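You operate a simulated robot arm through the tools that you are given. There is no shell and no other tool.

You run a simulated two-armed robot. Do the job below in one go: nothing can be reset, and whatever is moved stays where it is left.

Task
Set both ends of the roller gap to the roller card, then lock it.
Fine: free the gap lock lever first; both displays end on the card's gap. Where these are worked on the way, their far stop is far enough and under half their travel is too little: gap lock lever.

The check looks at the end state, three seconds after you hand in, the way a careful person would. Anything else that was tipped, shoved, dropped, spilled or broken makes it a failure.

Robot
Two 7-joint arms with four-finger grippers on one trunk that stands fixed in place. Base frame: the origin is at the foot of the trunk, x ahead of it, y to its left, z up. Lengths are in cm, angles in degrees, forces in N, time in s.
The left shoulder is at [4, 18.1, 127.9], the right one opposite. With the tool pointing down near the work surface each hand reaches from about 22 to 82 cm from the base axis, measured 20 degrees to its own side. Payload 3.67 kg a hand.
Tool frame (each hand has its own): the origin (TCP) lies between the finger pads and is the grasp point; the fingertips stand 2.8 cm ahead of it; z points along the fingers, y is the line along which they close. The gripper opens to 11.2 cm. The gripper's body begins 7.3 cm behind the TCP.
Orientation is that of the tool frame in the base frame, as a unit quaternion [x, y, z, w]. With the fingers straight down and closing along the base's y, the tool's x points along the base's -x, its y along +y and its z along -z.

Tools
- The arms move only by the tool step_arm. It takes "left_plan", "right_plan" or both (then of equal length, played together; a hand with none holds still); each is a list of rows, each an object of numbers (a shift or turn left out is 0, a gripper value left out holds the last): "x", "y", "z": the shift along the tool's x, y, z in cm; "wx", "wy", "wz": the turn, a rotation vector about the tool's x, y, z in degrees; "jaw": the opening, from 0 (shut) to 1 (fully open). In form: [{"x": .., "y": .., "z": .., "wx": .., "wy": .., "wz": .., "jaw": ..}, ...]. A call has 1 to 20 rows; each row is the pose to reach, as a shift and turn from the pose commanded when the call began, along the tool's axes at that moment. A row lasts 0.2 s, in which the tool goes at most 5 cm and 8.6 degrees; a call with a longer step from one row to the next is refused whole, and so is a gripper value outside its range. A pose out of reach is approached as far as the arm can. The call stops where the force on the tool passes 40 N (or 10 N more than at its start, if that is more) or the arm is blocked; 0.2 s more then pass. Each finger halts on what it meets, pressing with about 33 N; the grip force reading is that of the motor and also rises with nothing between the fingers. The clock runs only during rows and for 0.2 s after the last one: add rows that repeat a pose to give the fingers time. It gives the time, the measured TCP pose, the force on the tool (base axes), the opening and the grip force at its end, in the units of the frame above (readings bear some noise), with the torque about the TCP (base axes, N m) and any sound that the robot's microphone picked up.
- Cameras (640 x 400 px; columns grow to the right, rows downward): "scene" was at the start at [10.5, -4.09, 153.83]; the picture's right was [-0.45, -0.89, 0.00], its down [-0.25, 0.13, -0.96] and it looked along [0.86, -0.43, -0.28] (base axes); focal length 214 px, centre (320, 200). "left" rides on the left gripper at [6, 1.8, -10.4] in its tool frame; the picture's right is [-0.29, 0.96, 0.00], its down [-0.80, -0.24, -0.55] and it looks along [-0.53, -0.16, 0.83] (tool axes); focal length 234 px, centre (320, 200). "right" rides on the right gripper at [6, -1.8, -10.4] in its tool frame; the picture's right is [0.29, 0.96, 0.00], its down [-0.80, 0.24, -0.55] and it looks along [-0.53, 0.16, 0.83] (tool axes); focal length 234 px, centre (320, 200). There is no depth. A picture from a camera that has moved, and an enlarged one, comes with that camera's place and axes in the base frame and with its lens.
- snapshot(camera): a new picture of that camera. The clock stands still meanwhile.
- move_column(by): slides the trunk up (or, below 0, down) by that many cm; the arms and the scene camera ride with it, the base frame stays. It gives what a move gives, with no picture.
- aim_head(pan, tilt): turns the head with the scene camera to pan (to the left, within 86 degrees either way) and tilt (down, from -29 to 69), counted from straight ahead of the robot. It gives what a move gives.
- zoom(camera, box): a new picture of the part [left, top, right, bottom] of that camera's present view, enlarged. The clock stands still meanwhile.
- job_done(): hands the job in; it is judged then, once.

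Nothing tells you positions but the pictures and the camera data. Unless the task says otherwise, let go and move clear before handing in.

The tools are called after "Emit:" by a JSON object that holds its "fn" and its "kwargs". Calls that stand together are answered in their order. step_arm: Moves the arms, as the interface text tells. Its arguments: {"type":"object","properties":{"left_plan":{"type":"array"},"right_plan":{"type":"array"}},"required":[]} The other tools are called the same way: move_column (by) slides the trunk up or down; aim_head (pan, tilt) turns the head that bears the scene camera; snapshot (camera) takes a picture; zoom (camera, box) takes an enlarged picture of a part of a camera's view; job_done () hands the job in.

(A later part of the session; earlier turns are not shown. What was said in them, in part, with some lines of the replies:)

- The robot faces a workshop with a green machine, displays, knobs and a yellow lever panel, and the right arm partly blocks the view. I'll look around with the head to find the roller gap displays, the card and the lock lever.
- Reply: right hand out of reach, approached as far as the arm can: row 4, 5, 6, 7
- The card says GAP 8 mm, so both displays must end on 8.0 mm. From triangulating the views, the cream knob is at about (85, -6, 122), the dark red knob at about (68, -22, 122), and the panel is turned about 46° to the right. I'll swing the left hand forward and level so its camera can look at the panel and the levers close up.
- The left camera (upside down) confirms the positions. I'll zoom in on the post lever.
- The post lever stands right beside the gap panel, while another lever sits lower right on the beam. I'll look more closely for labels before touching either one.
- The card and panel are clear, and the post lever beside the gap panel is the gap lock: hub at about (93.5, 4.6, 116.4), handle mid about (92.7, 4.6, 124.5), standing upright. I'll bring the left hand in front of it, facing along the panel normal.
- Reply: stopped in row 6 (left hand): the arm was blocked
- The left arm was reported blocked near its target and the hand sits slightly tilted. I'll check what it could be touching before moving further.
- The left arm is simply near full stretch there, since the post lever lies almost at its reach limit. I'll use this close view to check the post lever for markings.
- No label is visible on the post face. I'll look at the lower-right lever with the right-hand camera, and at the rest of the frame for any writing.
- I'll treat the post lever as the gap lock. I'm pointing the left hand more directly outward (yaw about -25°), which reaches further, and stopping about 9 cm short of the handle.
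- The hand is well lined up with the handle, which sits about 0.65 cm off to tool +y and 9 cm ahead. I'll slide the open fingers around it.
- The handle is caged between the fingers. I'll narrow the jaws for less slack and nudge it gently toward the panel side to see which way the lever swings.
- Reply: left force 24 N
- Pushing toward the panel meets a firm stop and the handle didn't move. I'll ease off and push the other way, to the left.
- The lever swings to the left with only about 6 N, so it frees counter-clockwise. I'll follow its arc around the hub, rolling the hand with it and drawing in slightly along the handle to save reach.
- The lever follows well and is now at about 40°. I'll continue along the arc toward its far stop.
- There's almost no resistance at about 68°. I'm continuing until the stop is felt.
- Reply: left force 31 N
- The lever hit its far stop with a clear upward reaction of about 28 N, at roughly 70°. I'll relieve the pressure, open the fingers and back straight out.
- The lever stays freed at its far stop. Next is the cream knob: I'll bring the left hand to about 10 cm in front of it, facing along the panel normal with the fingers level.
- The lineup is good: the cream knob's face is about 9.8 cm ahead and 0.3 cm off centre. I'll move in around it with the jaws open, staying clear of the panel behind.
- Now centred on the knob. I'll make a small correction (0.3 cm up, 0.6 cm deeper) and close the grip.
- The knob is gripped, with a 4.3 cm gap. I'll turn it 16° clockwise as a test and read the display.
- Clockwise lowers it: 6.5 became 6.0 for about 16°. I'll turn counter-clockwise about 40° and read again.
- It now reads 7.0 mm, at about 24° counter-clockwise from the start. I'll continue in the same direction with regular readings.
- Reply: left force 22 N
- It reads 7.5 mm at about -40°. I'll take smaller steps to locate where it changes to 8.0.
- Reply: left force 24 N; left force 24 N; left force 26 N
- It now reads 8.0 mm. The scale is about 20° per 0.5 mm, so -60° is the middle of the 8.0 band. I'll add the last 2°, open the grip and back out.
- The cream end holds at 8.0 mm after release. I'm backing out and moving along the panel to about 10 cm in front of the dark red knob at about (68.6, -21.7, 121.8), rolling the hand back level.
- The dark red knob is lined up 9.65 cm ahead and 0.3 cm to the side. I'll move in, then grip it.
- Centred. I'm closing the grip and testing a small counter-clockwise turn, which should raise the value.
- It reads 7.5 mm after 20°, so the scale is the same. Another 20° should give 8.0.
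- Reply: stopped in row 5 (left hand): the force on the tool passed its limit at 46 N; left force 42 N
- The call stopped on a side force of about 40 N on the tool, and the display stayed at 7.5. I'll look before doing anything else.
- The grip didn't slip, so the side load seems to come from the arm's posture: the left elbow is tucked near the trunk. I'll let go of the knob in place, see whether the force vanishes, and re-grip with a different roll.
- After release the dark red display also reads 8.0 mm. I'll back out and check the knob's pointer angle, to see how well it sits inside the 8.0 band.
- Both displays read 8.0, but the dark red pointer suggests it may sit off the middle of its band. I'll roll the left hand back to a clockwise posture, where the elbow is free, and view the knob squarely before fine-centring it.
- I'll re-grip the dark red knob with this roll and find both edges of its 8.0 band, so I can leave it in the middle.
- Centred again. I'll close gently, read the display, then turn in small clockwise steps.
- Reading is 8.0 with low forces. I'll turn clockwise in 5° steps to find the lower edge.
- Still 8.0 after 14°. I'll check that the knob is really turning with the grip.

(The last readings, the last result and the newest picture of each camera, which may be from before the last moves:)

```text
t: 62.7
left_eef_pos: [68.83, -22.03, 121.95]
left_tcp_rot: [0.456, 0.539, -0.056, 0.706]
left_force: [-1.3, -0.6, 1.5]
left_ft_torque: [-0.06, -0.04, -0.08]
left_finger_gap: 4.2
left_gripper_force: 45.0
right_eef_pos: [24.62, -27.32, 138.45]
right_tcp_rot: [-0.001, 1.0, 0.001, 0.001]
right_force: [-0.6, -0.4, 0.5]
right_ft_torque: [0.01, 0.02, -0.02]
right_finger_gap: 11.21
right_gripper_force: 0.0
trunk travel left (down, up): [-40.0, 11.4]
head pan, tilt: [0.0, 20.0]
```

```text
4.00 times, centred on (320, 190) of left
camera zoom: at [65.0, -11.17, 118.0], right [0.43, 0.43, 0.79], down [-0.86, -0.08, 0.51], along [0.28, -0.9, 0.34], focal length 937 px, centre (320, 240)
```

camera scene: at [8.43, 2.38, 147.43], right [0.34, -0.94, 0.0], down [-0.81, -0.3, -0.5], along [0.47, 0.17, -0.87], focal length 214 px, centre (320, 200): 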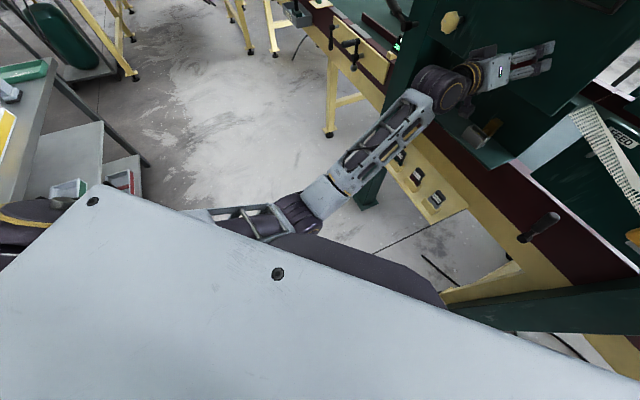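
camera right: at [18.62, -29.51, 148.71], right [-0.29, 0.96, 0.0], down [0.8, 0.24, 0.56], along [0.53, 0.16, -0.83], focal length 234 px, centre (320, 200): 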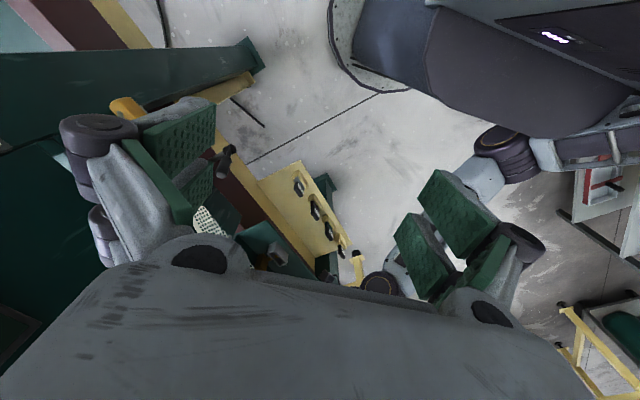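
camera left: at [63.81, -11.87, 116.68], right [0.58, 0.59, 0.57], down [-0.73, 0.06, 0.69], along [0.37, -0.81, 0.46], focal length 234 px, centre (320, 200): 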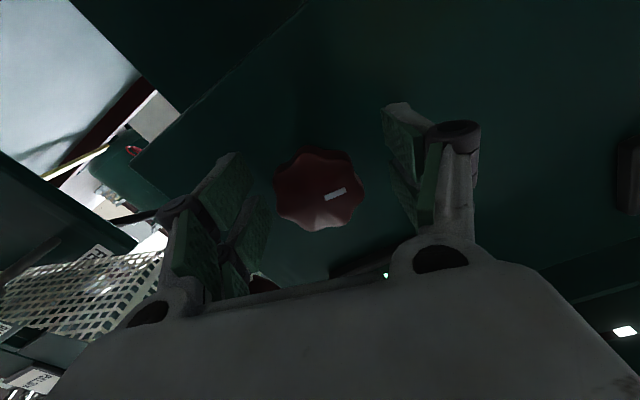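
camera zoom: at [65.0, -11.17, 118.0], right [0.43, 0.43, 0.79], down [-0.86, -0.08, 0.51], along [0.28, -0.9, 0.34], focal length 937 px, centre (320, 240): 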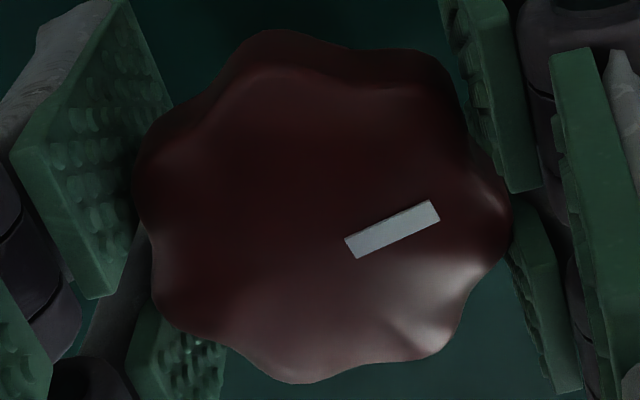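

No slipping. The lower edge lies between 14° and 18° clockwise of where it was, so it had been near the top of its band. I'll turn counter-clockwise 12° to the middle and check readings on the way.

Emit:
{"fn": "step_arm", "kwargs": {"left_plan": [{"wz": -2}, {"wz": -4}, {"wz": -4}]}}

Emit:
{"fn": "zoom", "kwargs": {"camera": "scene", "box": [310, 150, 440, 232]}}

Emit:
{"fn": "step_arm", "kwargs": {"left_plan": [{"wz": -4}, {"wz": -8}, {"wz": -8}]}}

Emit:
{"fn": "zoom", "kwargs": {"camera": "scene", "box": [310, 150, 440, 232]}}

Emit:
{"fn": "step_arm", "kwargs": {"left_plan": [{"wz": -4}, {"wz": -8}, {"wz": -8}]}}

Emit:
{"fn": "zoom", "kwargs": {"camera": "scene", "box": [310, 150, 440, 232]}}

```text
t: 63.5
left_eef_pos: [68.89, -21.98, 122.02]
left_tcp_rot: [0.436, 0.556, -0.081, 0.703]
left_force: [-4.2, 1.4, -3.1]
left_ft_torque: [-0.04, -0.05, 0.11]
left_finger_gap: 4.18
left_gripper_force: 45.1
right_eef_pos: [24.55, -27.39, 138.4]
right_tcp_rot: [-0.001, 1.0, 0.0, 0.001]
right_force: [-0.2, 0.1, 0.4]
right_ft_torque: [-0.01, -0.02, 0.0]
right_finger_gap: 11.18
right_gripper_force: 0.1
trunk travel left (down, up): [-40.0, 11.4]
head pan, tilt: [0.0, 20.0]
```

```text
4.88 times, centred on (375, 191) of scene
camera zoom: at [11.43, 0.13, 153.24], right [0.0, -1.0, 0.0], down [-0.34, 0.0, -0.94], along [0.94, 0.0, -0.34], focal length 1046 px, centre (52, 244)
```

zoom: 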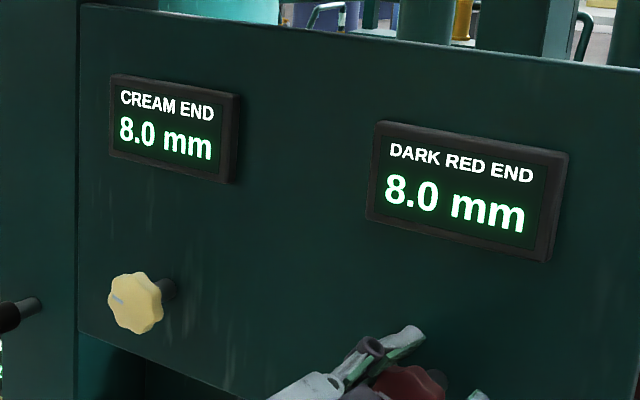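

```text
t: 64.3
left_eef_pos: [68.67, -22.17, 121.89]
left_tcp_rot: [0.397, 0.584, -0.131, 0.696]
left_force: [-5.2, 0.4, -2.8]
left_ft_torque: [0.2, 0.24, 0.09]
left_finger_gap: 4.18
left_gripper_force: 44.6
right_eef_pos: [24.66, -27.3, 138.43]
right_tcp_rot: [-0.001, 1.0, 0.0, 0.0]
right_force: [0.4, -0.6, -0.1]
right_ft_torque: [0.01, 0.01, 0.03]
right_finger_gap: 11.24
right_gripper_force: 0.1
trunk travel left (down, up): [-40.0, 11.4]
head pan, tilt: [0.0, 20.0]
```

```text
4.88 times, centred on (375, 191) of scene
camera zoom: at [11.42, 0.11, 153.24], right [0.0, -1.0, 0.0], down [-0.34, 0.0, -0.94], along [0.94, 0.0, -0.34], focal length 1046 px, centre (52, 244)
```

zoom: 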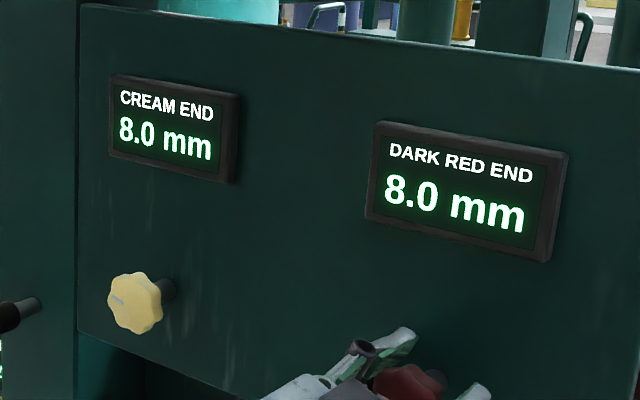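

```text
t: 65.1
left_eef_pos: [68.91, -22.14, 121.9]
left_tcp_rot: [0.356, 0.611, -0.179, 0.684]
left_force: [-7.9, 0.5, -4.3]
left_ft_torque: [0.0, -0.05, -0.14]
left_finger_gap: 4.18
left_gripper_force: 45.2
right_eef_pos: [24.52, -27.35, 138.54]
right_tcp_rot: [-0.001, 1.0, -0.001, 0.001]
right_force: [0.2, -0.4, -0.5]
right_ft_torque: [0.02, -0.01, 0.02]
right_finger_gap: 11.22
right_gripper_force: 0.1
trunk travel left (down, up): [-40.0, 11.4]
head pan, tilt: [0.0, 20.0]
```

```text
4.88 times, centred on (375, 191) of scene
camera zoom: at [11.39, 0.11, 153.24], right [0.0, -1.0, 0.0], down [-0.34, 0.0, -0.94], along [0.94, 0.0, -0.34], focal length 1046 px, centre (52, 244)
```

zoom: 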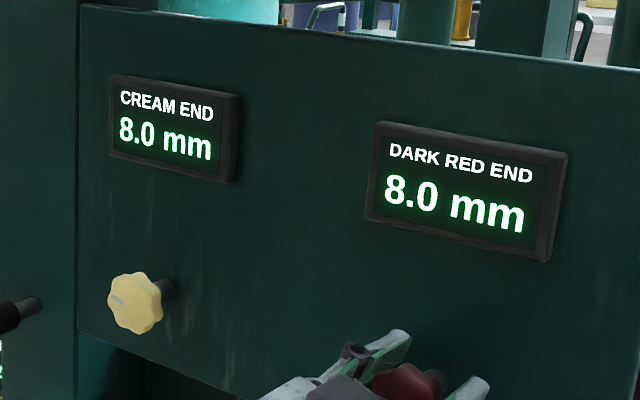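

Still 8.0 at 2° past the original. I'll find the upper edge.

Emit:
{"fn": "step_arm", "kwargs": {"left_plan": [{"wz": -2}, {"wz": -4}, {"wz": -4}]}}

Emit:
{"fn": "zoom", "kwargs": {"camera": "scene", "box": [310, 150, 440, 232]}}

Emit:
{"fn": "step_arm", "kwargs": {"left_plan": [{"wz": -2}, {"wz": -4}, {"wz": -4}]}}

Emit:
{"fn": "zoom", "kwargs": {"camera": "scene", "box": [310, 150, 440, 232]}}

```text
t: 65.9
left_eef_pos: [68.69, -22.12, 121.81]
left_tcp_rot: [0.334, 0.623, -0.202, 0.678]
left_force: [-8.6, 0.4, -9.6]
left_ft_torque: [0.08, 0.02, -0.19]
left_finger_gap: 4.15
left_gripper_force: 45.8
right_eef_pos: [24.57, -27.25, 138.39]
right_tcp_rot: [-0.001, 1.0, 0.0, 0.0]
right_force: [-0.2, 0.2, 0.3]
right_ft_torque: [0.02, 0.0, -0.02]
right_finger_gap: 11.2
right_gripper_force: 0.1
trunk travel left (down, up): [-40.0, 11.4]
head pan, tilt: [0.0, 20.0]
```

```text
4.88 times, centred on (375, 191) of scene
camera zoom: at [11.41, 0.1, 153.24], right [0.0, -1.0, 0.0], down [-0.34, 0.0, -0.94], along [0.94, 0.0, -0.34], focal length 1046 px, centre (52, 244)
```

zoom: 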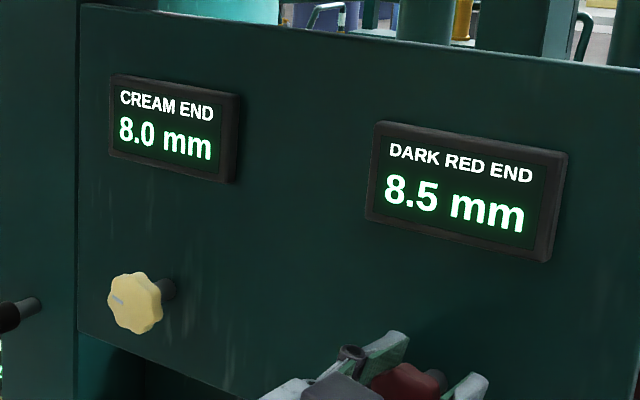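

```text
t: 66.7
left_eef_pos: [68.91, -22.16, 122.01]
left_tcp_rot: [0.312, 0.634, -0.226, 0.671]
left_force: [-11.3, 2.0, -11.8]
left_ft_torque: [0.23, 0.24, -0.08]
left_finger_gap: 4.16
left_gripper_force: 44.4
right_eef_pos: [24.57, -27.29, 138.43]
right_tcp_rot: [0.0, 1.0, 0.0, 0.001]
right_force: [0.3, -0.7, 0.0]
right_ft_torque: [0.01, 0.02, 0.0]
right_finger_gap: 11.17
right_gripper_force: 0.1
trunk travel left (down, up): [-40.0, 11.4]
head pan, tilt: [0.0, 20.0]
```

```text
4.88 times, centred on (375, 191) of scene
camera zoom: at [11.37, 0.1, 153.24], right [0.0, -1.0, 0.0], down [-0.34, 0.0, -0.94], along [0.94, 0.0, -0.34], focal length 1046 px, centre (52, 244)
```

zoom: 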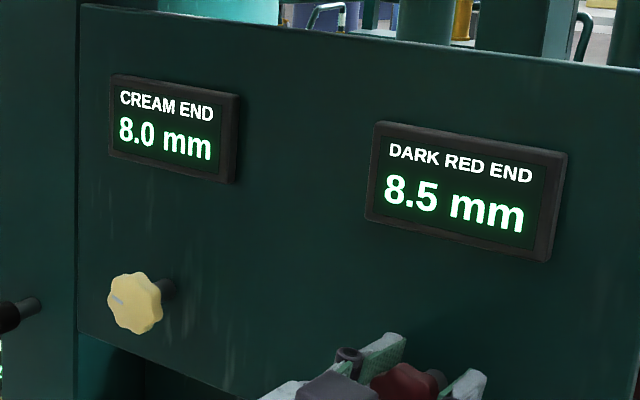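

The upper edge is 2–6° counter-clockwise and the lower edge 14–18° clockwise, so the band is 20° wide and its centre is at +6°. I'll turn 16° back clockwise to the centre and release.

Emit:
{"fn": "step_arm", "kwargs": {"left_plan": [{"wz": 4}, {"wz": 8}, {"wz": 12}, {"wz": 16}, {"wz": 16}, {"wz": 16}]}}

Emit:
{"fn": "zoom", "kwargs": {"camera": "scene", "box": [310, 150, 440, 232]}}

Emit:
{"fn": "zoom", "kwargs": {"camera": "left", "box": [240, 140, 400, 240]}}

Emit:
{"fn": "step_arm", "kwargs": {"left_plan": [{"jaw": 0.5}, {"jaw": 0.7}, {"jaw": 0.7}]}}

Emit:
{"fn": "zoom", "kwargs": {"camera": "scene", "box": [310, 150, 440, 232]}}

Emit:
{"fn": "zoom", "kwargs": {"camera": "left", "box": [240, 140, 400, 240]}}

```text
t: 68.1
left_eef_pos: [68.86, -22.15, 121.98]
left_tcp_rot: [0.398, 0.584, -0.131, 0.695]
left_force: [-16.0, 1.9, -15.3]
left_ft_torque: [-0.1, -0.14, -0.39]
left_finger_gap: 4.15
left_gripper_force: 45.2
right_eef_pos: [24.51, -27.27, 138.45]
right_tcp_rot: [-0.001, 1.0, 0.0, 0.0]
right_force: [-0.3, 0.0, 0.0]
right_ft_torque: [-0.03, 0.01, 0.0]
right_finger_gap: 11.23
right_gripper_force: 0.0
trunk travel left (down, up): [-40.0, 11.4]
head pan, tilt: [0.0, 20.0]
```

```text
4.88 times, centred on (375, 191) of scene
camera zoom: at [11.36, 0.1, 153.24], right [0.0, -1.0, 0.0], down [-0.34, 0.0, -0.94], along [0.94, 0.0, -0.34], focal length 1046 px, centre (52, 244)
```

zoom: 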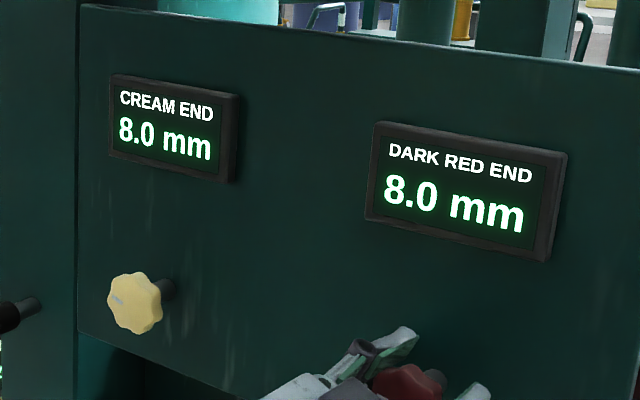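

```text
4.00 times, centred on (320, 190) of left
camera zoom: at [64.34, -11.84, 117.08], right [0.54, 0.54, 0.65], down [-0.77, 0.01, 0.63], along [0.34, -0.84, 0.42], focal length 937 px, centre (320, 240)
```

zoom: 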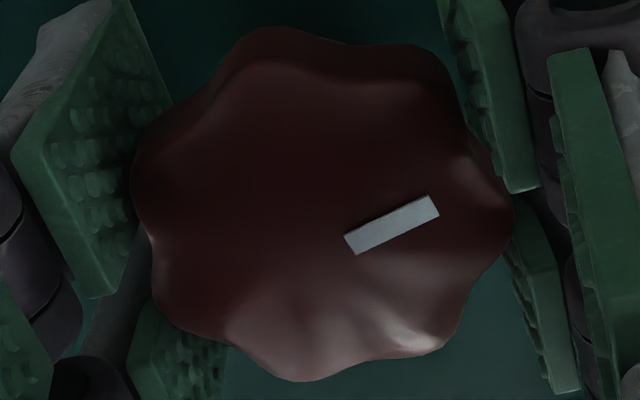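

```text
t: 68.9
left_eef_pos: [69.0, -22.04, 122.04]
left_tcp_rot: [0.398, 0.584, -0.131, 0.696]
left_force: [-0.1, -0.6, 0.1]
left_ft_torque: [0.0, -0.03, -0.01]
left_finger_gap: 7.82
left_gripper_force: 0.0
right_eef_pos: [24.57, -27.29, 138.46]
right_tcp_rot: [-0.002, 1.0, -0.001, -0.001]
right_force: [-0.1, 0.2, 1.0]
right_ft_torque: [-0.03, -0.02, 0.01]
right_finger_gap: 11.21
right_gripper_force: 0.2
trunk travel left (down, up): [-40.0, 11.4]
head pan, tilt: [0.0, 20.0]
```

```text
4.88 times, centred on (375, 191) of scene
camera zoom: at [11.52, 0.12, 153.24], right [0.0, -1.0, 0.0], down [-0.34, 0.0, -0.94], along [0.94, 0.0, -0.34], focal length 1046 px, centre (52, 244)
```

zoom: 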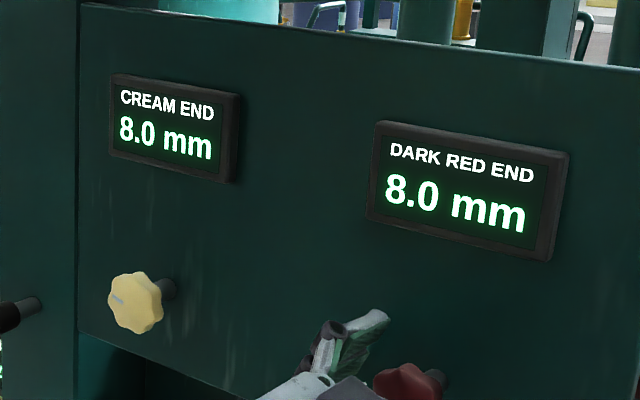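

```text
4.00 times, centred on (320, 190) of left
camera zoom: at [64.5, -11.78, 117.1], right [0.54, 0.54, 0.65], down [-0.77, 0.01, 0.63], along [0.34, -0.84, 0.42], focal length 937 px, centre (320, 240)
```

zoom: 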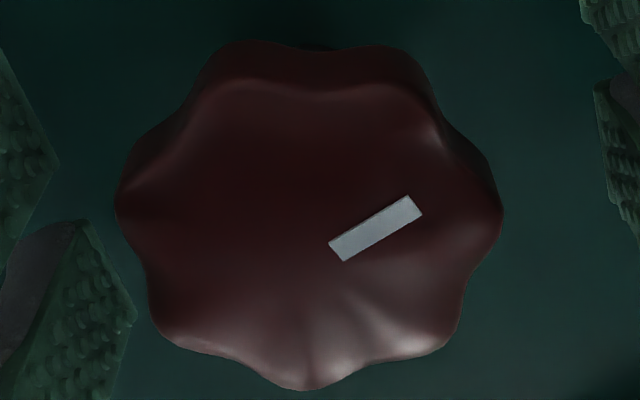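

It reads 8.0, but the knob sprang about 6° counter-clockwise on release because of the side load. I'll re-grip in place, turn back about 7°, take the side load off before opening, and check the pointer again.

Emit:
{"fn": "step_arm", "kwargs": {"left_plan": [{"jaw": 0.5}, {"jaw": 0.38}, {"jaw": 0.33}, {"jaw": 0.33}]}}

Emit:
{"fn": "zoom", "kwargs": {"camera": "left", "box": [240, 140, 400, 240]}}

Emit:
{"fn": "step_arm", "kwargs": {"left_plan": [{"wz": 3}, {"wz": 6}, {"wz": 7}, {"wz": 7}]}}

Emit:
{"fn": "zoom", "kwargs": {"camera": "left", "box": [240, 140, 400, 240]}}

Emit:
{"fn": "zoom", "kwargs": {"camera": "scene", "box": [310, 150, 440, 232]}}

```text
t: 69.9
left_eef_pos: [68.89, -22.26, 121.91]
left_tcp_rot: [0.398, 0.584, -0.131, 0.695]
left_force: [-5.4, -1.8, -4.6]
left_ft_torque: [-0.12, -0.16, -0.28]
left_finger_gap: 4.12
left_gripper_force: 44.9
right_eef_pos: [24.66, -27.22, 138.41]
right_tcp_rot: [-0.001, 1.0, 0.001, 0.0]
right_force: [-0.9, 0.1, -0.1]
right_ft_torque: [0.01, -0.07, 0.01]
right_finger_gap: 11.19
right_gripper_force: 0.1
trunk travel left (down, up): [-40.0, 11.4]
head pan, tilt: [0.0, 20.0]
```

```text
4.00 times, centred on (320, 190) of left
camera zoom: at [64.37, -11.88, 117.06], right [0.54, 0.54, 0.65], down [-0.77, 0.01, 0.63], along [0.34, -0.84, 0.42], focal length 937 px, centre (320, 240)
```

zoom: 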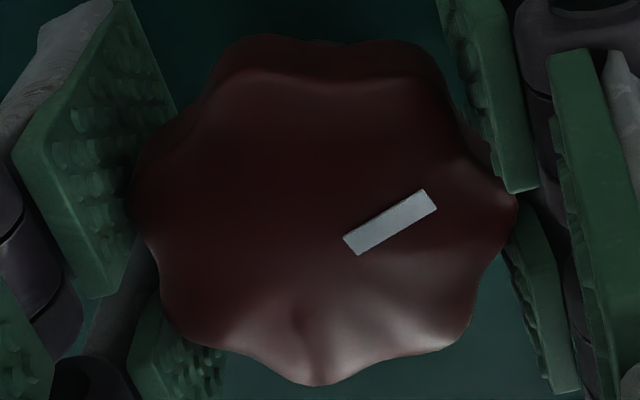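

```text
t: 70.9
left_eef_pos: [68.94, -22.21, 121.92]
left_tcp_rot: [0.433, 0.558, -0.086, 0.702]
left_force: [-4.6, -2.0, -4.0]
left_ft_torque: [0.03, 0.05, 0.04]
left_finger_gap: 4.1
left_gripper_force: 44.7
right_eef_pos: [24.61, -27.34, 138.41]
right_tcp_rot: [-0.001, 1.0, 0.001, 0.001]
right_force: [0.7, -0.4, 0.7]
right_ft_torque: [0.02, -0.04, -0.03]
right_finger_gap: 11.17
right_gripper_force: 0.1
trunk travel left (down, up): [-40.0, 11.4]
head pan, tilt: [0.0, 20.0]
```

```text
4.00 times, centred on (320, 190) of left
camera zoom: at [64.76, -11.48, 117.6], right [0.48, 0.48, 0.74], down [-0.83, -0.04, 0.56], along [0.3, -0.88, 0.38], focal length 937 px, centre (320, 240)
```

zoom: 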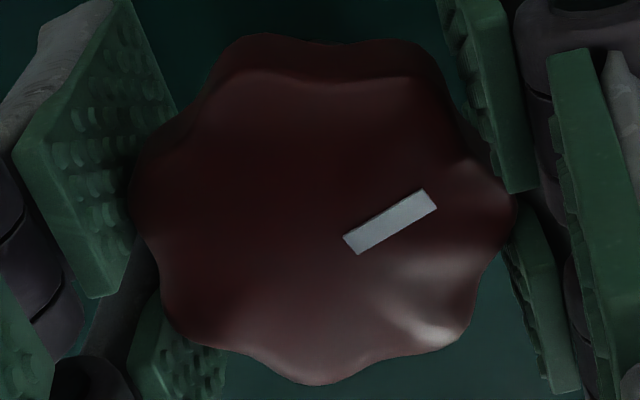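

```text
4.88 times, centred on (375, 191) of scene
camera zoom: at [11.43, 0.04, 153.24], right [0.0, -1.0, 0.0], down [-0.34, 0.0, -0.94], along [0.94, 0.0, -0.34], focal length 1046 px, centre (52, 244)
```

zoom: 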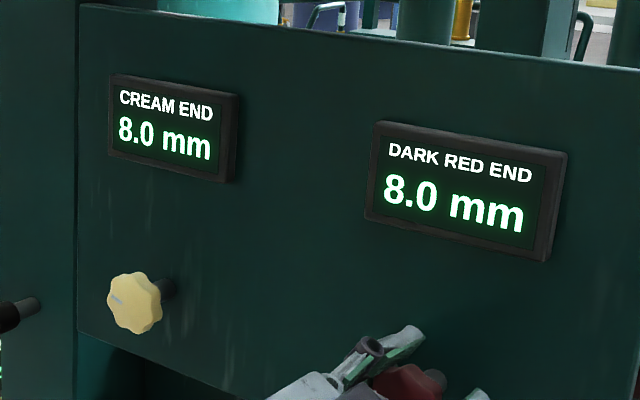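

The pointer is near the middle of the band and side loads are small. I'm opening slowly.

Emit:
{"fn": "step_arm", "kwargs": {"left_plan": [{"jaw": 0.37}, {"jaw": 0.4}, {"jaw": 0.5}, {"jaw": 0.7}, {"jaw": 0.7}]}}

Emit:
{"fn": "zoom", "kwargs": {"camera": "left", "box": [240, 140, 400, 240]}}

Emit:
{"fn": "zoom", "kwargs": {"camera": "scene", "box": [310, 150, 440, 232]}}

```text
t: 72.1
left_eef_pos: [68.86, -22.06, 122.0]
left_tcp_rot: [0.433, 0.559, -0.088, 0.702]
left_force: [0.4, 0.4, -0.3]
left_ft_torque: [0.02, -0.02, 0.0]
left_finger_gap: 7.83
left_gripper_force: 0.1
right_eef_pos: [24.65, -27.23, 138.46]
right_tcp_rot: [-0.001, 1.0, 0.0, 0.0]
right_force: [0.0, 0.3, -0.2]
right_ft_torque: [-0.01, -0.01, -0.04]
right_finger_gap: 11.2
right_gripper_force: 0.0
trunk travel left (down, up): [-40.0, 11.4]
head pan, tilt: [0.0, 20.0]
```

```text
4.00 times, centred on (320, 190) of left
camera zoom: at [64.8, -11.41, 117.59], right [0.48, 0.48, 0.74], down [-0.83, -0.04, 0.56], along [0.3, -0.88, 0.38], focal length 937 px, centre (320, 240)
```

zoom: 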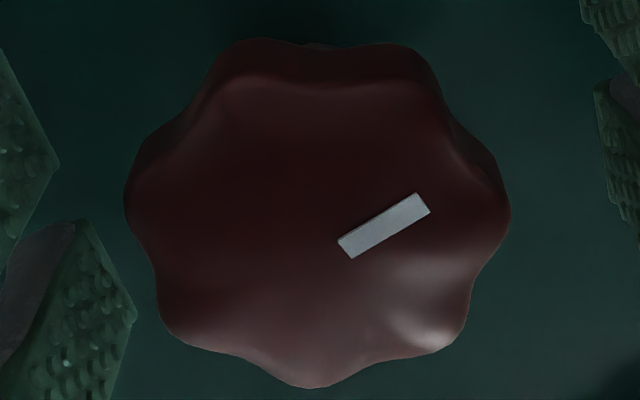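

```text
4.88 times, centred on (375, 191) of scene
camera zoom: at [11.49, 0.13, 153.24], right [0.0, -1.0, 0.0], down [-0.34, 0.0, -0.94], along [0.94, 0.0, -0.34], focal length 1046 px, centre (52, 244)
```

zoom: 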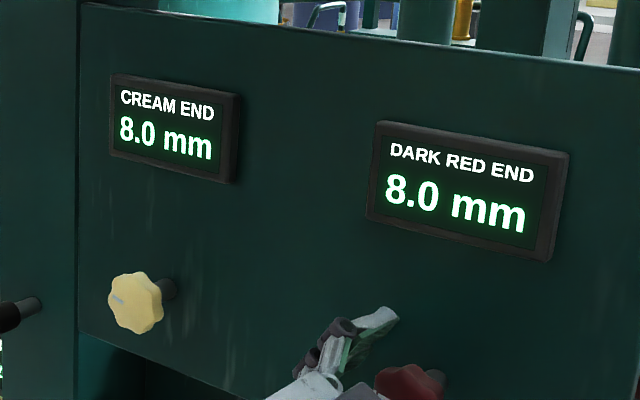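

The dark red end is centred at 8.0 and stayed put on release. I'll back out and stop in front of the cream knob to check its pointer.

Emit:
{"fn": "step_arm", "kwargs": {"left_plan": [{"z": -3.5}, {"z": -7.5}, {"z": -11}, {"x": 2.3, "y": 3.7, "z": -11, "wz": -6.2}, {"x": 4.5, "y": 7.4, "z": -11, "wz": -12.4}, {"x": 6.8, "y": 11.2, "z": -11, "wz": -18.6}, {"x": 9, "y": 14.9, "z": -11, "wz": -24.8}, {"x": 11.3, "y": 18.6, "z": -10.9, "wz": -31}, {"x": 11.3, "y": 18.6, "z": -10.9, "wz": -31}]}}

Emit:
{"fn": "snapshot", "kwargs": {"camera": "left"}}

Emit:
{"fn": "zoom", "kwargs": {"camera": "left", "box": [240, 80, 400, 180]}}

Emit:
{"fn": "zoom", "kwargs": {"camera": "scene", "box": [310, 150, 470, 250]}}

Emit:
{"fn": "zoom", "kwargs": {"camera": "scene", "box": [240, 155, 360, 230]}}

```text
t: 74.1
left_eef_pos: [76.63, 0.96, 121.79]
left_tcp_rot: [0.266, 0.654, -0.272, 0.654]
left_force: [0.3, -0.5, -0.1]
left_ft_torque: [-0.01, 0.01, 0.03]
left_finger_gap: 7.83
left_gripper_force: 0.1
right_eef_pos: [24.63, -27.28, 138.41]
right_tcp_rot: [-0.001, 1.0, 0.0, 0.0]
right_force: [-0.5, -0.4, -0.5]
right_ft_torque: [-0.01, -0.02, -0.03]
right_finger_gap: 11.22
right_gripper_force: 0.1
trunk travel left (down, up): [-40.0, 11.4]
head pan, tilt: [0.0, 20.0]
```

```text
taken
camera left: at [70.54, 9.6, 115.72], right [0.68, 0.68, 0.28], down [-0.56, 0.23, 0.8], along [0.48, -0.7, 0.53], focal length 234 px, centre (320, 200)
```

left: 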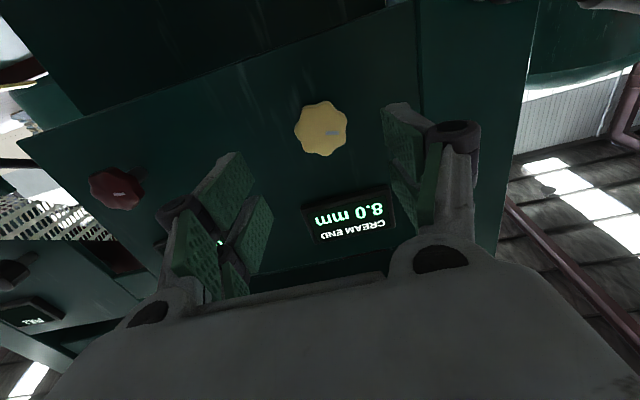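

```text
4.00 times, centred on (320, 130) of left
camera zoom: at [70.54, 9.6, 115.72], right [0.68, 0.68, 0.28], down [-0.56, 0.23, 0.8], along [0.48, -0.7, 0.53], focal length 937 px, centre (320, 480)
```

zoom: 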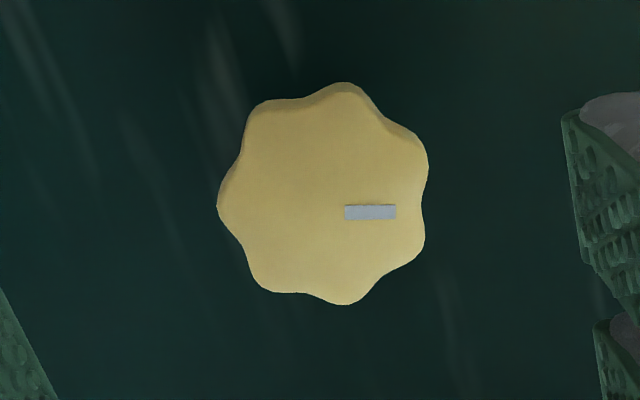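

```text
4.00 times, centred on (390, 200) of scene
camera zoom: at [11.43, 0.07, 153.24], right [0.0, -1.0, 0.0], down [-0.34, 0.0, -0.94], along [0.94, 0.0, -0.34], focal length 858 px, centre (40, 200)
```

zoom: 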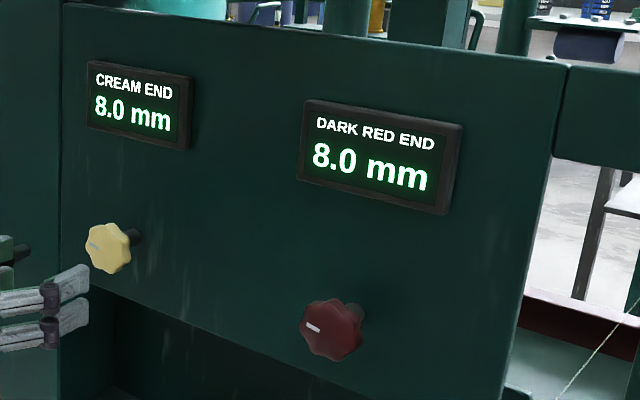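

```text
5.33 times, centred on (300, 192) of scene
camera zoom: at [11.43, 0.07, 153.24], right [0.0, -1.0, 0.0], down [-0.34, 0.0, -0.94], along [0.94, 0.0, -0.34], focal length 1144 px, centre (427, 240)
```

zoom: 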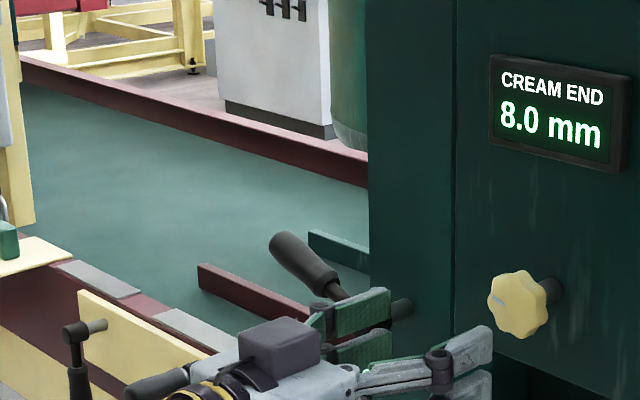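

The cream pointer is also at the middle of its band, so both ends are set at 8.0 mm. Next I'll swing the left hand back in front of the freed lever to lock it again.

Emit:
{"fn": "step_arm", "kwargs": {"left_plan": [{"x": 0.5, "y": 1.8, "z": -1.5, "wx": -1.9, "wy": -1.3, "wz": -7.6, "jaw": 0.5}, {"x": 0.9, "y": 3.6, "z": -2.5, "wx": -3.9, "wy": -2.7, "wz": -15.2}, {"x": 1.4, "y": 5.4, "z": -3.3, "wx": -5.8, "wy": -4, "wz": -22.8}, {"x": 1.8, "y": 7.3, "z": -3.8, "wx": -7.8, "wy": -5.3, "wz": -30.4}, {"x": 2.3, "y": 9.1, "z": -3.8, "wx": -9.7, "wy": -6.7, "wz": -37.9}, {"x": 2.8, "y": 10.9, "z": -3.8, "wx": -11.7, "wy": -8, "wz": -45.5}, {"x": 3.2, "y": 12.7, "z": -3.8, "wx": -13.6, "wy": -9.3, "wz": -53.1}, {"x": 3.7, "y": 14.5, "z": -3.8, "wx": -15.6, "wy": -10.7, "wz": -60.7}, {"x": 4.14, "y": 16.3, "z": -3.8, "wx": -17.5, "wy": -12, "wz": -68.3}, {"x": 4.14, "y": 16.3, "z": -3.8, "wx": -17.5, "wy": -12, "wz": -68.3}]}}

Emit:
{"fn": "snapshot", "kwargs": {"camera": "left"}}

Emit:
{"fn": "zoom", "kwargs": {"camera": "scene", "box": [240, 155, 360, 230]}}

```text
t: 76.3
left_eef_pos: [85.18, 15.29, 117.37]
left_tcp_rot: [-0.268, 0.655, -0.519, 0.48]
left_force: [0.4, -0.5, -0.2]
left_ft_torque: [-0.01, -0.01, 0.01]
left_finger_gap: 5.58
left_gripper_force: 0.0
right_eef_pos: [24.66, -27.2, 138.45]
right_tcp_rot: [-0.001, 1.0, 0.0, 0.0]
right_force: [-0.5, 0.3, -0.5]
right_ft_torque: [0.02, 0.02, -0.01]
right_finger_gap: 11.21
right_gripper_force: 0.1
trunk travel left (down, up): [-40.0, 11.4]
head pan, tilt: [0.0, 20.0]
```

```text
taken
camera left: at [73.73, 15.28, 113.43], right [0.25, 0.55, -0.8], down [-0.22, 0.83, 0.5], along [0.94, 0.05, 0.33], focal length 234 px, centre (320, 200)
```

left: 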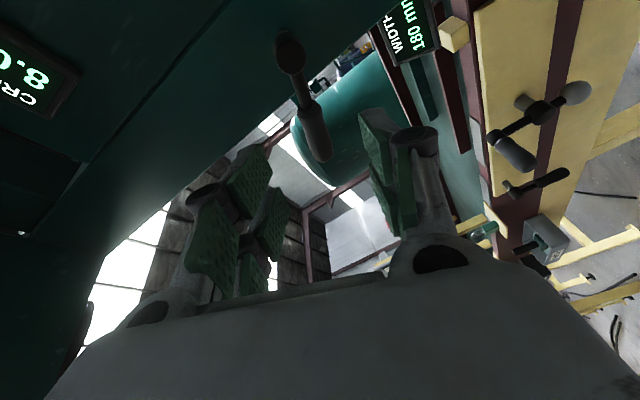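

```text
5.33 times, centred on (300, 192) of scene
camera zoom: at [11.46, 0.15, 153.24], right [0.0, -1.0, 0.0], down [-0.34, 0.0, -0.94], along [0.94, 0.0, -0.34], focal length 1144 px, centre (427, 240)
```

zoom: 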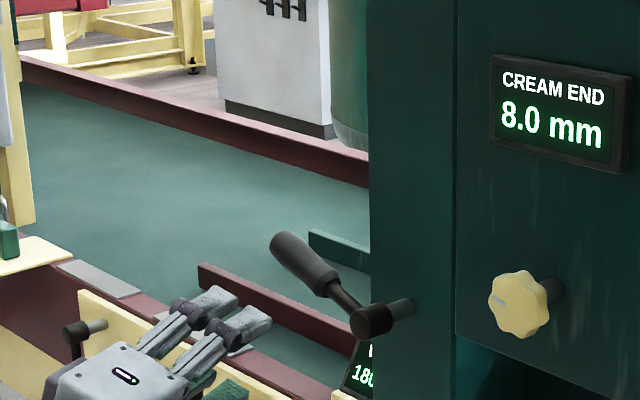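

The handle lies about 12 cm ahead and 0.8 cm above the jaw centre. I'm sliding the open fingers around it.

Emit:
{"fn": "step_arm", "kwargs": {"left_plan": [{"y": -0.8, "z": 3}, {"y": -0.8, "z": 6}, {"y": -0.8, "z": 9}, {"y": -0.8, "z": 11}, {"y": -0.8, "z": 12}, {"y": -0.8, "z": 12}]}}

Emit:
{"fn": "snapshot", "kwargs": {"camera": "left"}}

Emit:
{"fn": "zoom", "kwargs": {"camera": "scene", "box": [240, 155, 360, 230]}}

```text
t: 77.7
left_eef_pos: [96.07, 10.1, 118.1]
left_tcp_rot: [-0.267, 0.655, -0.518, 0.481]
left_force: [0.2, 0.4, -0.3]
left_ft_torque: [0.0, -0.02, 0.01]
left_finger_gap: 5.6
left_gripper_force: 0.0
right_eef_pos: [24.66, -27.24, 138.37]
right_tcp_rot: [-0.002, 1.0, 0.0, -0.001]
right_force: [0.2, 0.1, -0.7]
right_ft_torque: [-0.03, 0.02, -0.01]
right_finger_gap: 11.24
right_gripper_force: 0.1
trunk travel left (down, up): [-40.0, 11.4]
head pan, tilt: [0.0, 20.0]
```

```text
taken
camera left: at [84.51, 9.96, 114.23], right [0.25, 0.55, -0.8], down [-0.22, 0.83, 0.51], along [0.94, 0.05, 0.34], focal length 234 px, centre (320, 200)
```

left: 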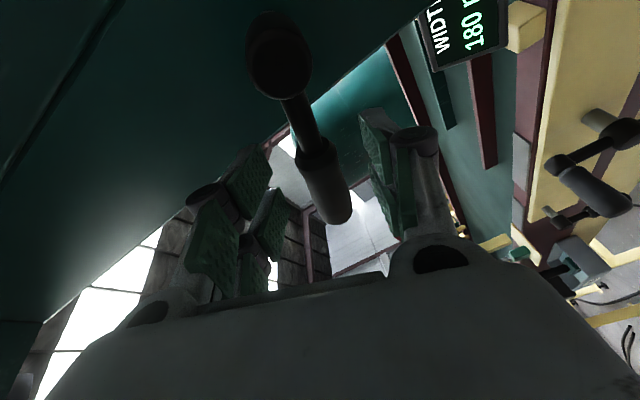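

```text
5.33 times, centred on (300, 192) of scene
camera zoom: at [11.48, 0.14, 153.24], right [0.0, -1.0, 0.0], down [-0.34, 0.0, -0.94], along [0.94, 0.0, -0.34], focal length 1144 px, centre (427, 240)
```

zoom: 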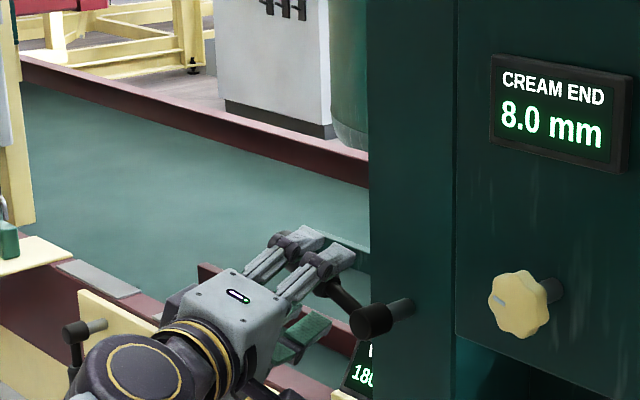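

The handle is caged again. I'll narrow the jaws and sweep the lever back up along the same arc.

Emit:
{"fn": "step_arm", "kwargs": {"left_plan": [{"jaw": 0.4}, {"jaw": 0.34}, {"x": 0.04, "y": -1.2, "z": 0.05, "wz": 4}, {"x": 0.08, "y": -2.14, "z": 0.06, "wz": 9}, {"x": 0.34, "y": -3.0, "z": -0.13, "wz": 17}, {"x": 0.66, "y": -3.7, "z": -0.3, "wz": 24}, {"x": 1.05, "y": -4.35, "z": -0.53, "wz": 31}, {"x": 1.58, "y": -5.03, "z": -0.81, "wz": 39}]}}

Emit:
{"fn": "snapshot", "kwargs": {"camera": "left"}}

Emit:
{"fn": "zoom", "kwargs": {"camera": "scene", "box": [240, 155, 360, 230]}}

```text
t: 79.5
left_eef_pos: [93.9, 7.38, 122.38]
left_tcp_rot: [-0.034, 0.707, -0.327, 0.627]
left_force: [0.9, 0.2, -2.0]
left_ft_torque: [0.02, 0.05, 0.03]
left_finger_gap: 3.87
left_gripper_force: 0.1
right_eef_pos: [24.54, -27.31, 138.45]
right_tcp_rot: [-0.001, 1.0, 0.0, 0.0]
right_force: [-0.5, -0.4, 0.2]
right_ft_torque: [0.01, 0.0, 0.02]
right_finger_gap: 11.2
right_gripper_force: 0.1
trunk travel left (down, up): [-40.0, 11.4]
head pan, tilt: [0.0, 20.0]
```

```text
taken
camera left: at [83.86, 10.46, 116.2], right [0.41, 0.88, -0.23], down [-0.42, 0.41, 0.81], along [0.81, -0.23, 0.54], focal length 234 px, centre (320, 200)
```

left: 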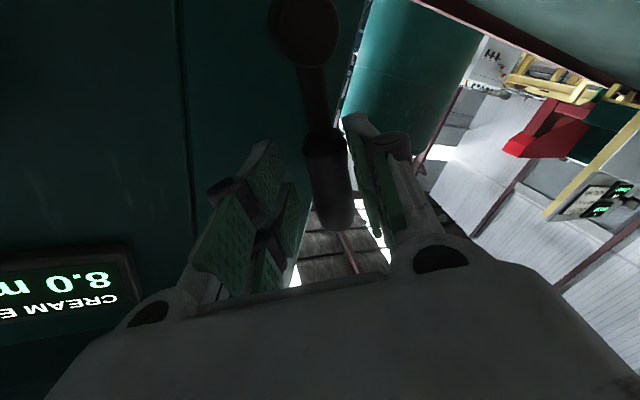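

```text
5.33 times, centred on (300, 192) of scene
camera zoom: at [11.51, 0.12, 153.24], right [0.0, -1.0, 0.0], down [-0.34, 0.0, -0.94], along [0.94, 0.0, -0.34], focal length 1144 px, centre (427, 240)
```

zoom: 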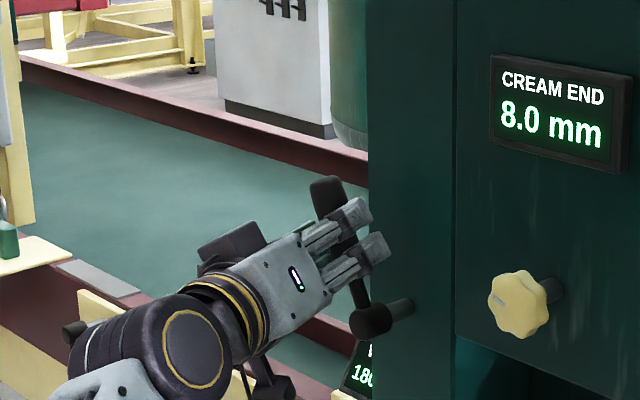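

The lever is at about 27° and moving freely. I'm finishing the swing to the upright locked stop.

Emit:
{"fn": "step_arm", "kwargs": {"left_plan": [{"x": 0.1, "y": -0.7, "z": -0.25, "wz": 7}, {"x": 0.27, "y": -1.35, "z": -0.5, "wz": 14}, {"x": 0.53, "y": -2.05, "z": -0.78, "wz": 20}, {"x": 0.9, "y": -2.7, "z": -1.07, "wz": 27}, {"x": 1.05, "y": -2.97, "z": -1.19, "wz": 30}, {"x": 1.2, "y": -3.25, "z": -1.3, "wz": 30}]}}

Emit:
{"fn": "snapshot", "kwargs": {"camera": "left"}}

Emit:
{"fn": "zoom", "kwargs": {"camera": "scene", "box": [240, 155, 360, 230]}}

```text
t: 80.9
left_eef_pos: [91.4, 5.07, 122.81]
left_tcp_rot: [0.149, 0.692, -0.154, 0.69]
left_force: [10.1, 3.8, 2.4]
left_ft_torque: [0.08, -0.31, 0.01]
left_finger_gap: 4.2
left_gripper_force: 3.8
right_eef_pos: [24.81, -27.18, 138.49]
right_tcp_rot: [-0.001, 1.0, 0.0, -0.001]
right_force: [-0.4, 0.3, 0.1]
right_ft_torque: [0.01, 0.01, -0.04]
right_finger_gap: 11.19
right_gripper_force: 0.0
trunk travel left (down, up): [-40.0, 11.4]
head pan, tilt: [0.0, 20.0]
```

```text
taken
camera left: at [82.77, 11.05, 116.71], right [0.4, 0.87, 0.28], down [-0.6, 0.02, 0.8], along [0.69, -0.49, 0.53], focal length 234 px, centre (320, 200)
```

left: 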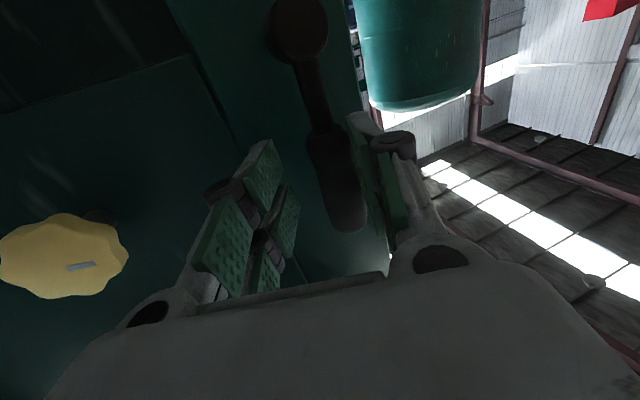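

```text
5.33 times, centred on (300, 192) of scene
camera zoom: at [11.66, 0.22, 153.23], right [0.0, -1.0, 0.0], down [-0.34, 0.0, -0.94], along [0.94, 0.0, -0.34], focal length 1144 px, centre (427, 240)
```

zoom: 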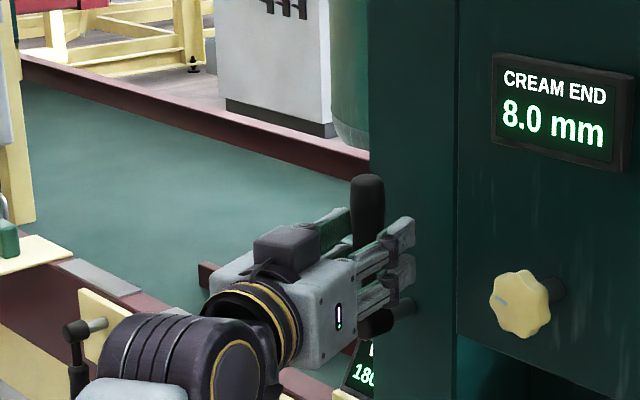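

The lever is upright again and I feel its stop, at 10 N. I'll press slightly more to seat it fully, relieve, open and back straight out.

Emit:
{"fn": "step_arm", "kwargs": {"left_plan": [{"y": -0.3, "z": -0.1}, {"y": -0.6, "z": -0.2}, {"y": -0.6, "z": -0.2}]}}

Emit:
{"fn": "step_arm", "kwargs": {"left_plan": [{"y": 0.6, "z": 0.2}, {"y": 1.3, "z": 0.3}, {"y": 1.3, "z": 0.3, "jaw": 0.5}, {"y": 1.3, "z": 0.3, "jaw": 0.6}, {"y": 1.3, "z": -2, "jaw": 0.6}, {"y": 1.3, "z": -5, "jaw": 0.6}, {"y": 1.3, "z": -9, "jaw": 0.6}, {"y": 1.3, "z": -13, "jaw": 0.6}]}}

Emit:
{"fn": "snapshot", "kwargs": {"camera": "left"}}

Emit:
{"fn": "snapshot", "kwargs": {"camera": "scene"}}

Emit:
{"fn": "zoom", "kwargs": {"camera": "scene", "box": [270, 150, 430, 250]}}

```text
t: 81.7
left_eef_pos: [90.94, 4.76, 122.76]
left_tcp_rot: [0.149, 0.692, -0.154, 0.689]
left_force: [1.2, 15.5, -2.3]
left_ft_torque: [0.19, 0.01, 0.46]
left_finger_gap: 4.61
left_gripper_force: 7.3
right_eef_pos: [24.66, -26.94, 138.46]
right_tcp_rot: [-0.002, 1.0, -0.001, 0.0]
right_force: [0.4, -0.4, -0.6]
right_ft_torque: [-0.05, 0.04, -0.02]
right_finger_gap: 11.2
right_gripper_force: 0.0
trunk travel left (down, up): [-40.0, 11.4]
head pan, tilt: [0.0, 20.0]
```

```text
t: 83.5
left_eef_pos: [79.41, 11.17, 123.02]
left_tcp_rot: [0.15, 0.691, -0.155, 0.69]
left_force: [0.6, 0.1, 0.2]
left_ft_torque: [0.04, 0.01, 0.01]
left_finger_gap: 6.73
left_gripper_force: 0.0
right_eef_pos: [24.6, -27.27, 138.49]
right_tcp_rot: [-0.001, 1.0, 0.0, 0.0]
right_force: [-0.3, -0.1, 0.0]
right_ft_torque: [-0.01, -0.02, -0.02]
right_finger_gap: 11.2
right_gripper_force: 0.0
trunk travel left (down, up): [-40.0, 11.4]
head pan, tilt: [0.0, 20.0]
```

```text
taken
camera left: at [70.85, 17.17, 116.9], right [0.4, 0.87, 0.28], down [-0.6, 0.02, 0.8], along [0.69, -0.49, 0.53], focal length 234 px, centre (320, 200)
```

left: 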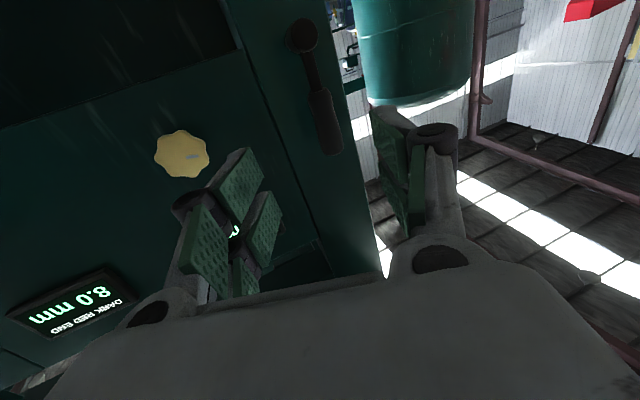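

```text
taken
camera scene: at [11.37, 0.22, 153.25], right [0.0, -1.0, 0.0], down [-0.34, 0.0, -0.94], along [0.94, 0.0, -0.34], focal length 214 px, centre (320, 200)
```

scene: 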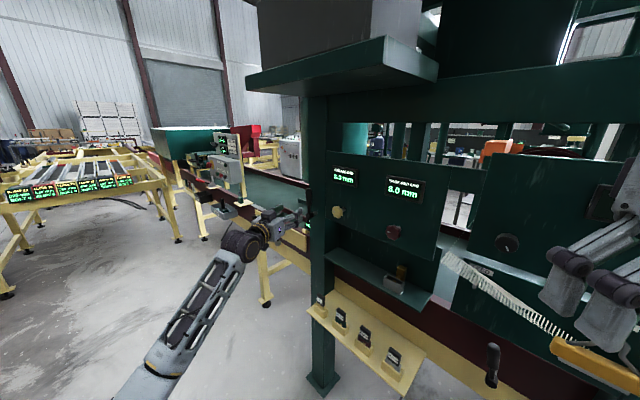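

```text
4.00 times, centred on (350, 200) of scene
camera zoom: at [11.37, 0.22, 153.25], right [0.0, -1.0, 0.0], down [-0.34, 0.0, -0.94], along [0.94, 0.0, -0.34], focal length 858 px, centre (200, 200)
```

zoom: 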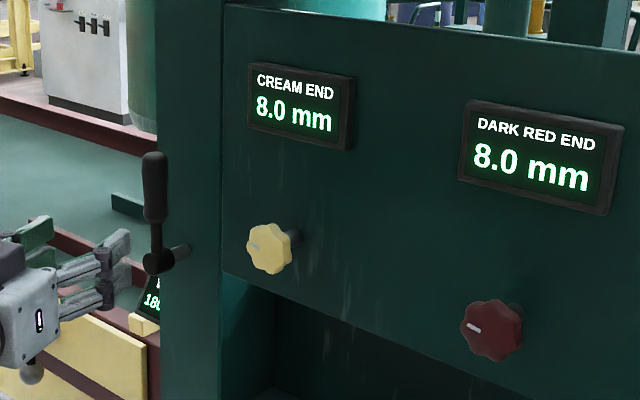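

The lever is back upright against its stop, and both displays read 8.0 mm. I'll withdraw the left arm well clear and do a last check.

Emit:
{"fn": "step_arm", "kwargs": {"left_plan": [{"x": -1, "z": -4.5}, {"x": -2, "z": -9}, {"x": -3.5, "z": -13.5}, {"x": -5, "z": -18}, {"x": -6.5, "z": -22}]}}

Emit:
{"fn": "zoom", "kwargs": {"camera": "scene", "box": [270, 150, 430, 250]}}

Emit:
{"fn": "zoom", "kwargs": {"camera": "scene", "box": [290, 180, 370, 230]}}

Emit:
{"fn": "aim_head", "kwargs": {"pan": -40, "tilt": 25}}

Emit:
{"fn": "snapshot", "kwargs": {"camera": "scene"}}

Emit:
{"fn": "zoom", "kwargs": {"camera": "scene", "box": [80, 140, 280, 265]}}

```text
t: 84.7
left_eef_pos: [59.67, 20.38, 129.45]
left_tcp_rot: [0.15, 0.691, -0.154, 0.69]
left_force: [-0.6, -0.8, 0.8]
left_ft_torque: [0.03, 0.03, 0.03]
left_finger_gap: 6.72
left_gripper_force: 0.0
right_eef_pos: [24.5, -27.26, 138.43]
right_tcp_rot: [0.0, 1.0, 0.0, 0.001]
right_force: [0.5, 0.2, 0.2]
right_ft_torque: [-0.01, 0.01, 0.01]
right_finger_gap: 11.19
right_gripper_force: 0.0
trunk travel left (down, up): [-40.0, 11.4]
head pan, tilt: [0.0, 20.0]
```

```text
4.00 times, centred on (350, 200) of scene
camera zoom: at [11.32, 0.22, 153.25], right [0.0, -1.0, 0.0], down [-0.34, 0.0, -0.94], along [0.94, 0.0, -0.34], focal length 858 px, centre (200, 200)
```

zoom: 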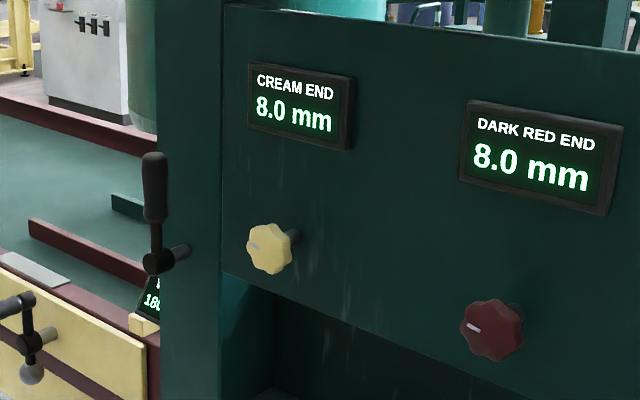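

```text
8.00 times, centred on (330, 205) of scene
camera zoom: at [11.32, 0.22, 153.25], right [0.0, -1.0, 0.0], down [-0.34, 0.0, -0.94], along [0.94, 0.0, -0.34], focal length 1716 px, centre (240, 160)
```

zoom: 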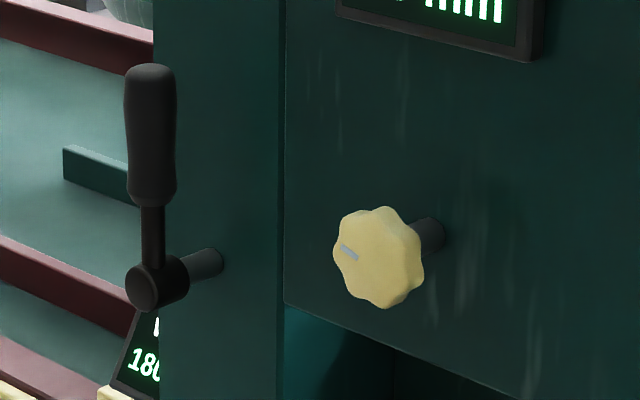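

```text
t: 85.7
left_eef_pos: [59.82, 20.38, 129.37]
left_tcp_rot: [0.15, 0.691, -0.155, 0.69]
left_force: [0.0, -0.4, 0.1]
left_ft_torque: [0.03, 0.02, 0.03]
left_finger_gap: 6.73
left_gripper_force: 0.0
right_eef_pos: [24.68, -27.27, 138.47]
right_tcp_rot: [-0.001, 1.0, 0.0, -0.001]
right_force: [-0.1, -0.6, 0.4]
right_ft_torque: [0.0, -0.04, 0.02]
right_finger_gap: 11.22
right_gripper_force: 0.1
trunk travel left (down, up): [-40.0, 11.4]
head pan, tilt: [-40.0, 25.0]
```

```text
taken
camera scene: at [9.2, -5.75, 152.43], right [-0.64, -0.77, 0.0], down [-0.32, 0.27, -0.91], along [0.69, -0.58, -0.42], focal length 214 px, centre (320, 200)
```

scene: 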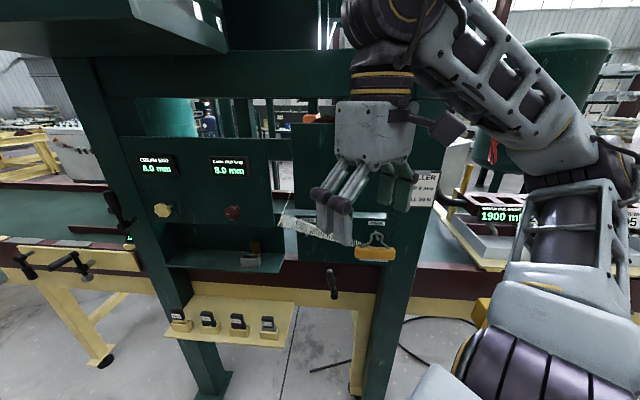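

```text
3.20 times, centred on (180, 202) of scene
camera zoom: at [9.2, -5.75, 152.43], right [-0.64, -0.77, 0.0], down [-0.32, 0.27, -0.91], along [0.69, -0.58, -0.42], focal length 686 px, centre (768, 192)
```

zoom: 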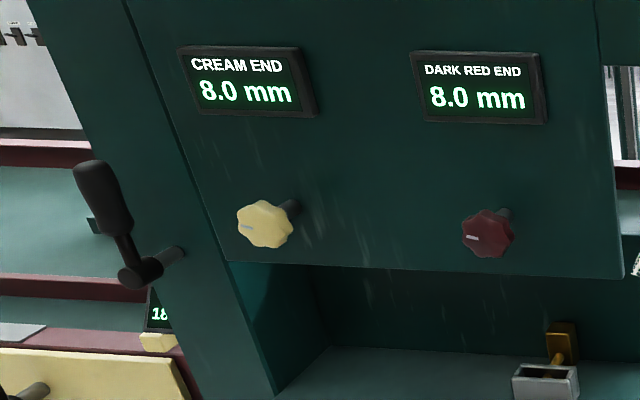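

Both displays read 8.0 mm, matching the roller card, and the lock lever is upright against its original stop. Nothing else was touched and both arms are clear, so I'm handing the job in.

Emit:
{"fn": "job_done", "kwargs": {}}

```text
The job is handed in.
```

The roller gap is set to the card's 8 mm at both ends and locked again, and I've handed the job in. The result of the check isn't back yet.

- **Lock lever:** I took the unlabelled lever on the post beside the gap panel as the gap lock. I swung it to its far stop before touching the knobs. Afterwards I returned it to its upright stop and pressed it home.
- **Cream end:** it went from 6.5 mm to 8.0 mm. It dipped briefly to 6.0 mm while I tested which way the knob turns.
- **Dark red end:** it went from 7.0 mm to 8.0 mm. The first turn stopped on a side load of about 46 N, so I let go and gripped the knob again. I then left it in the middle of the range where the display reads 8.0 mm.

In the final pictures both displays read 8.0 mm, the lever is upright and the hands are clear of the machine. I saw nothing else disturbed.
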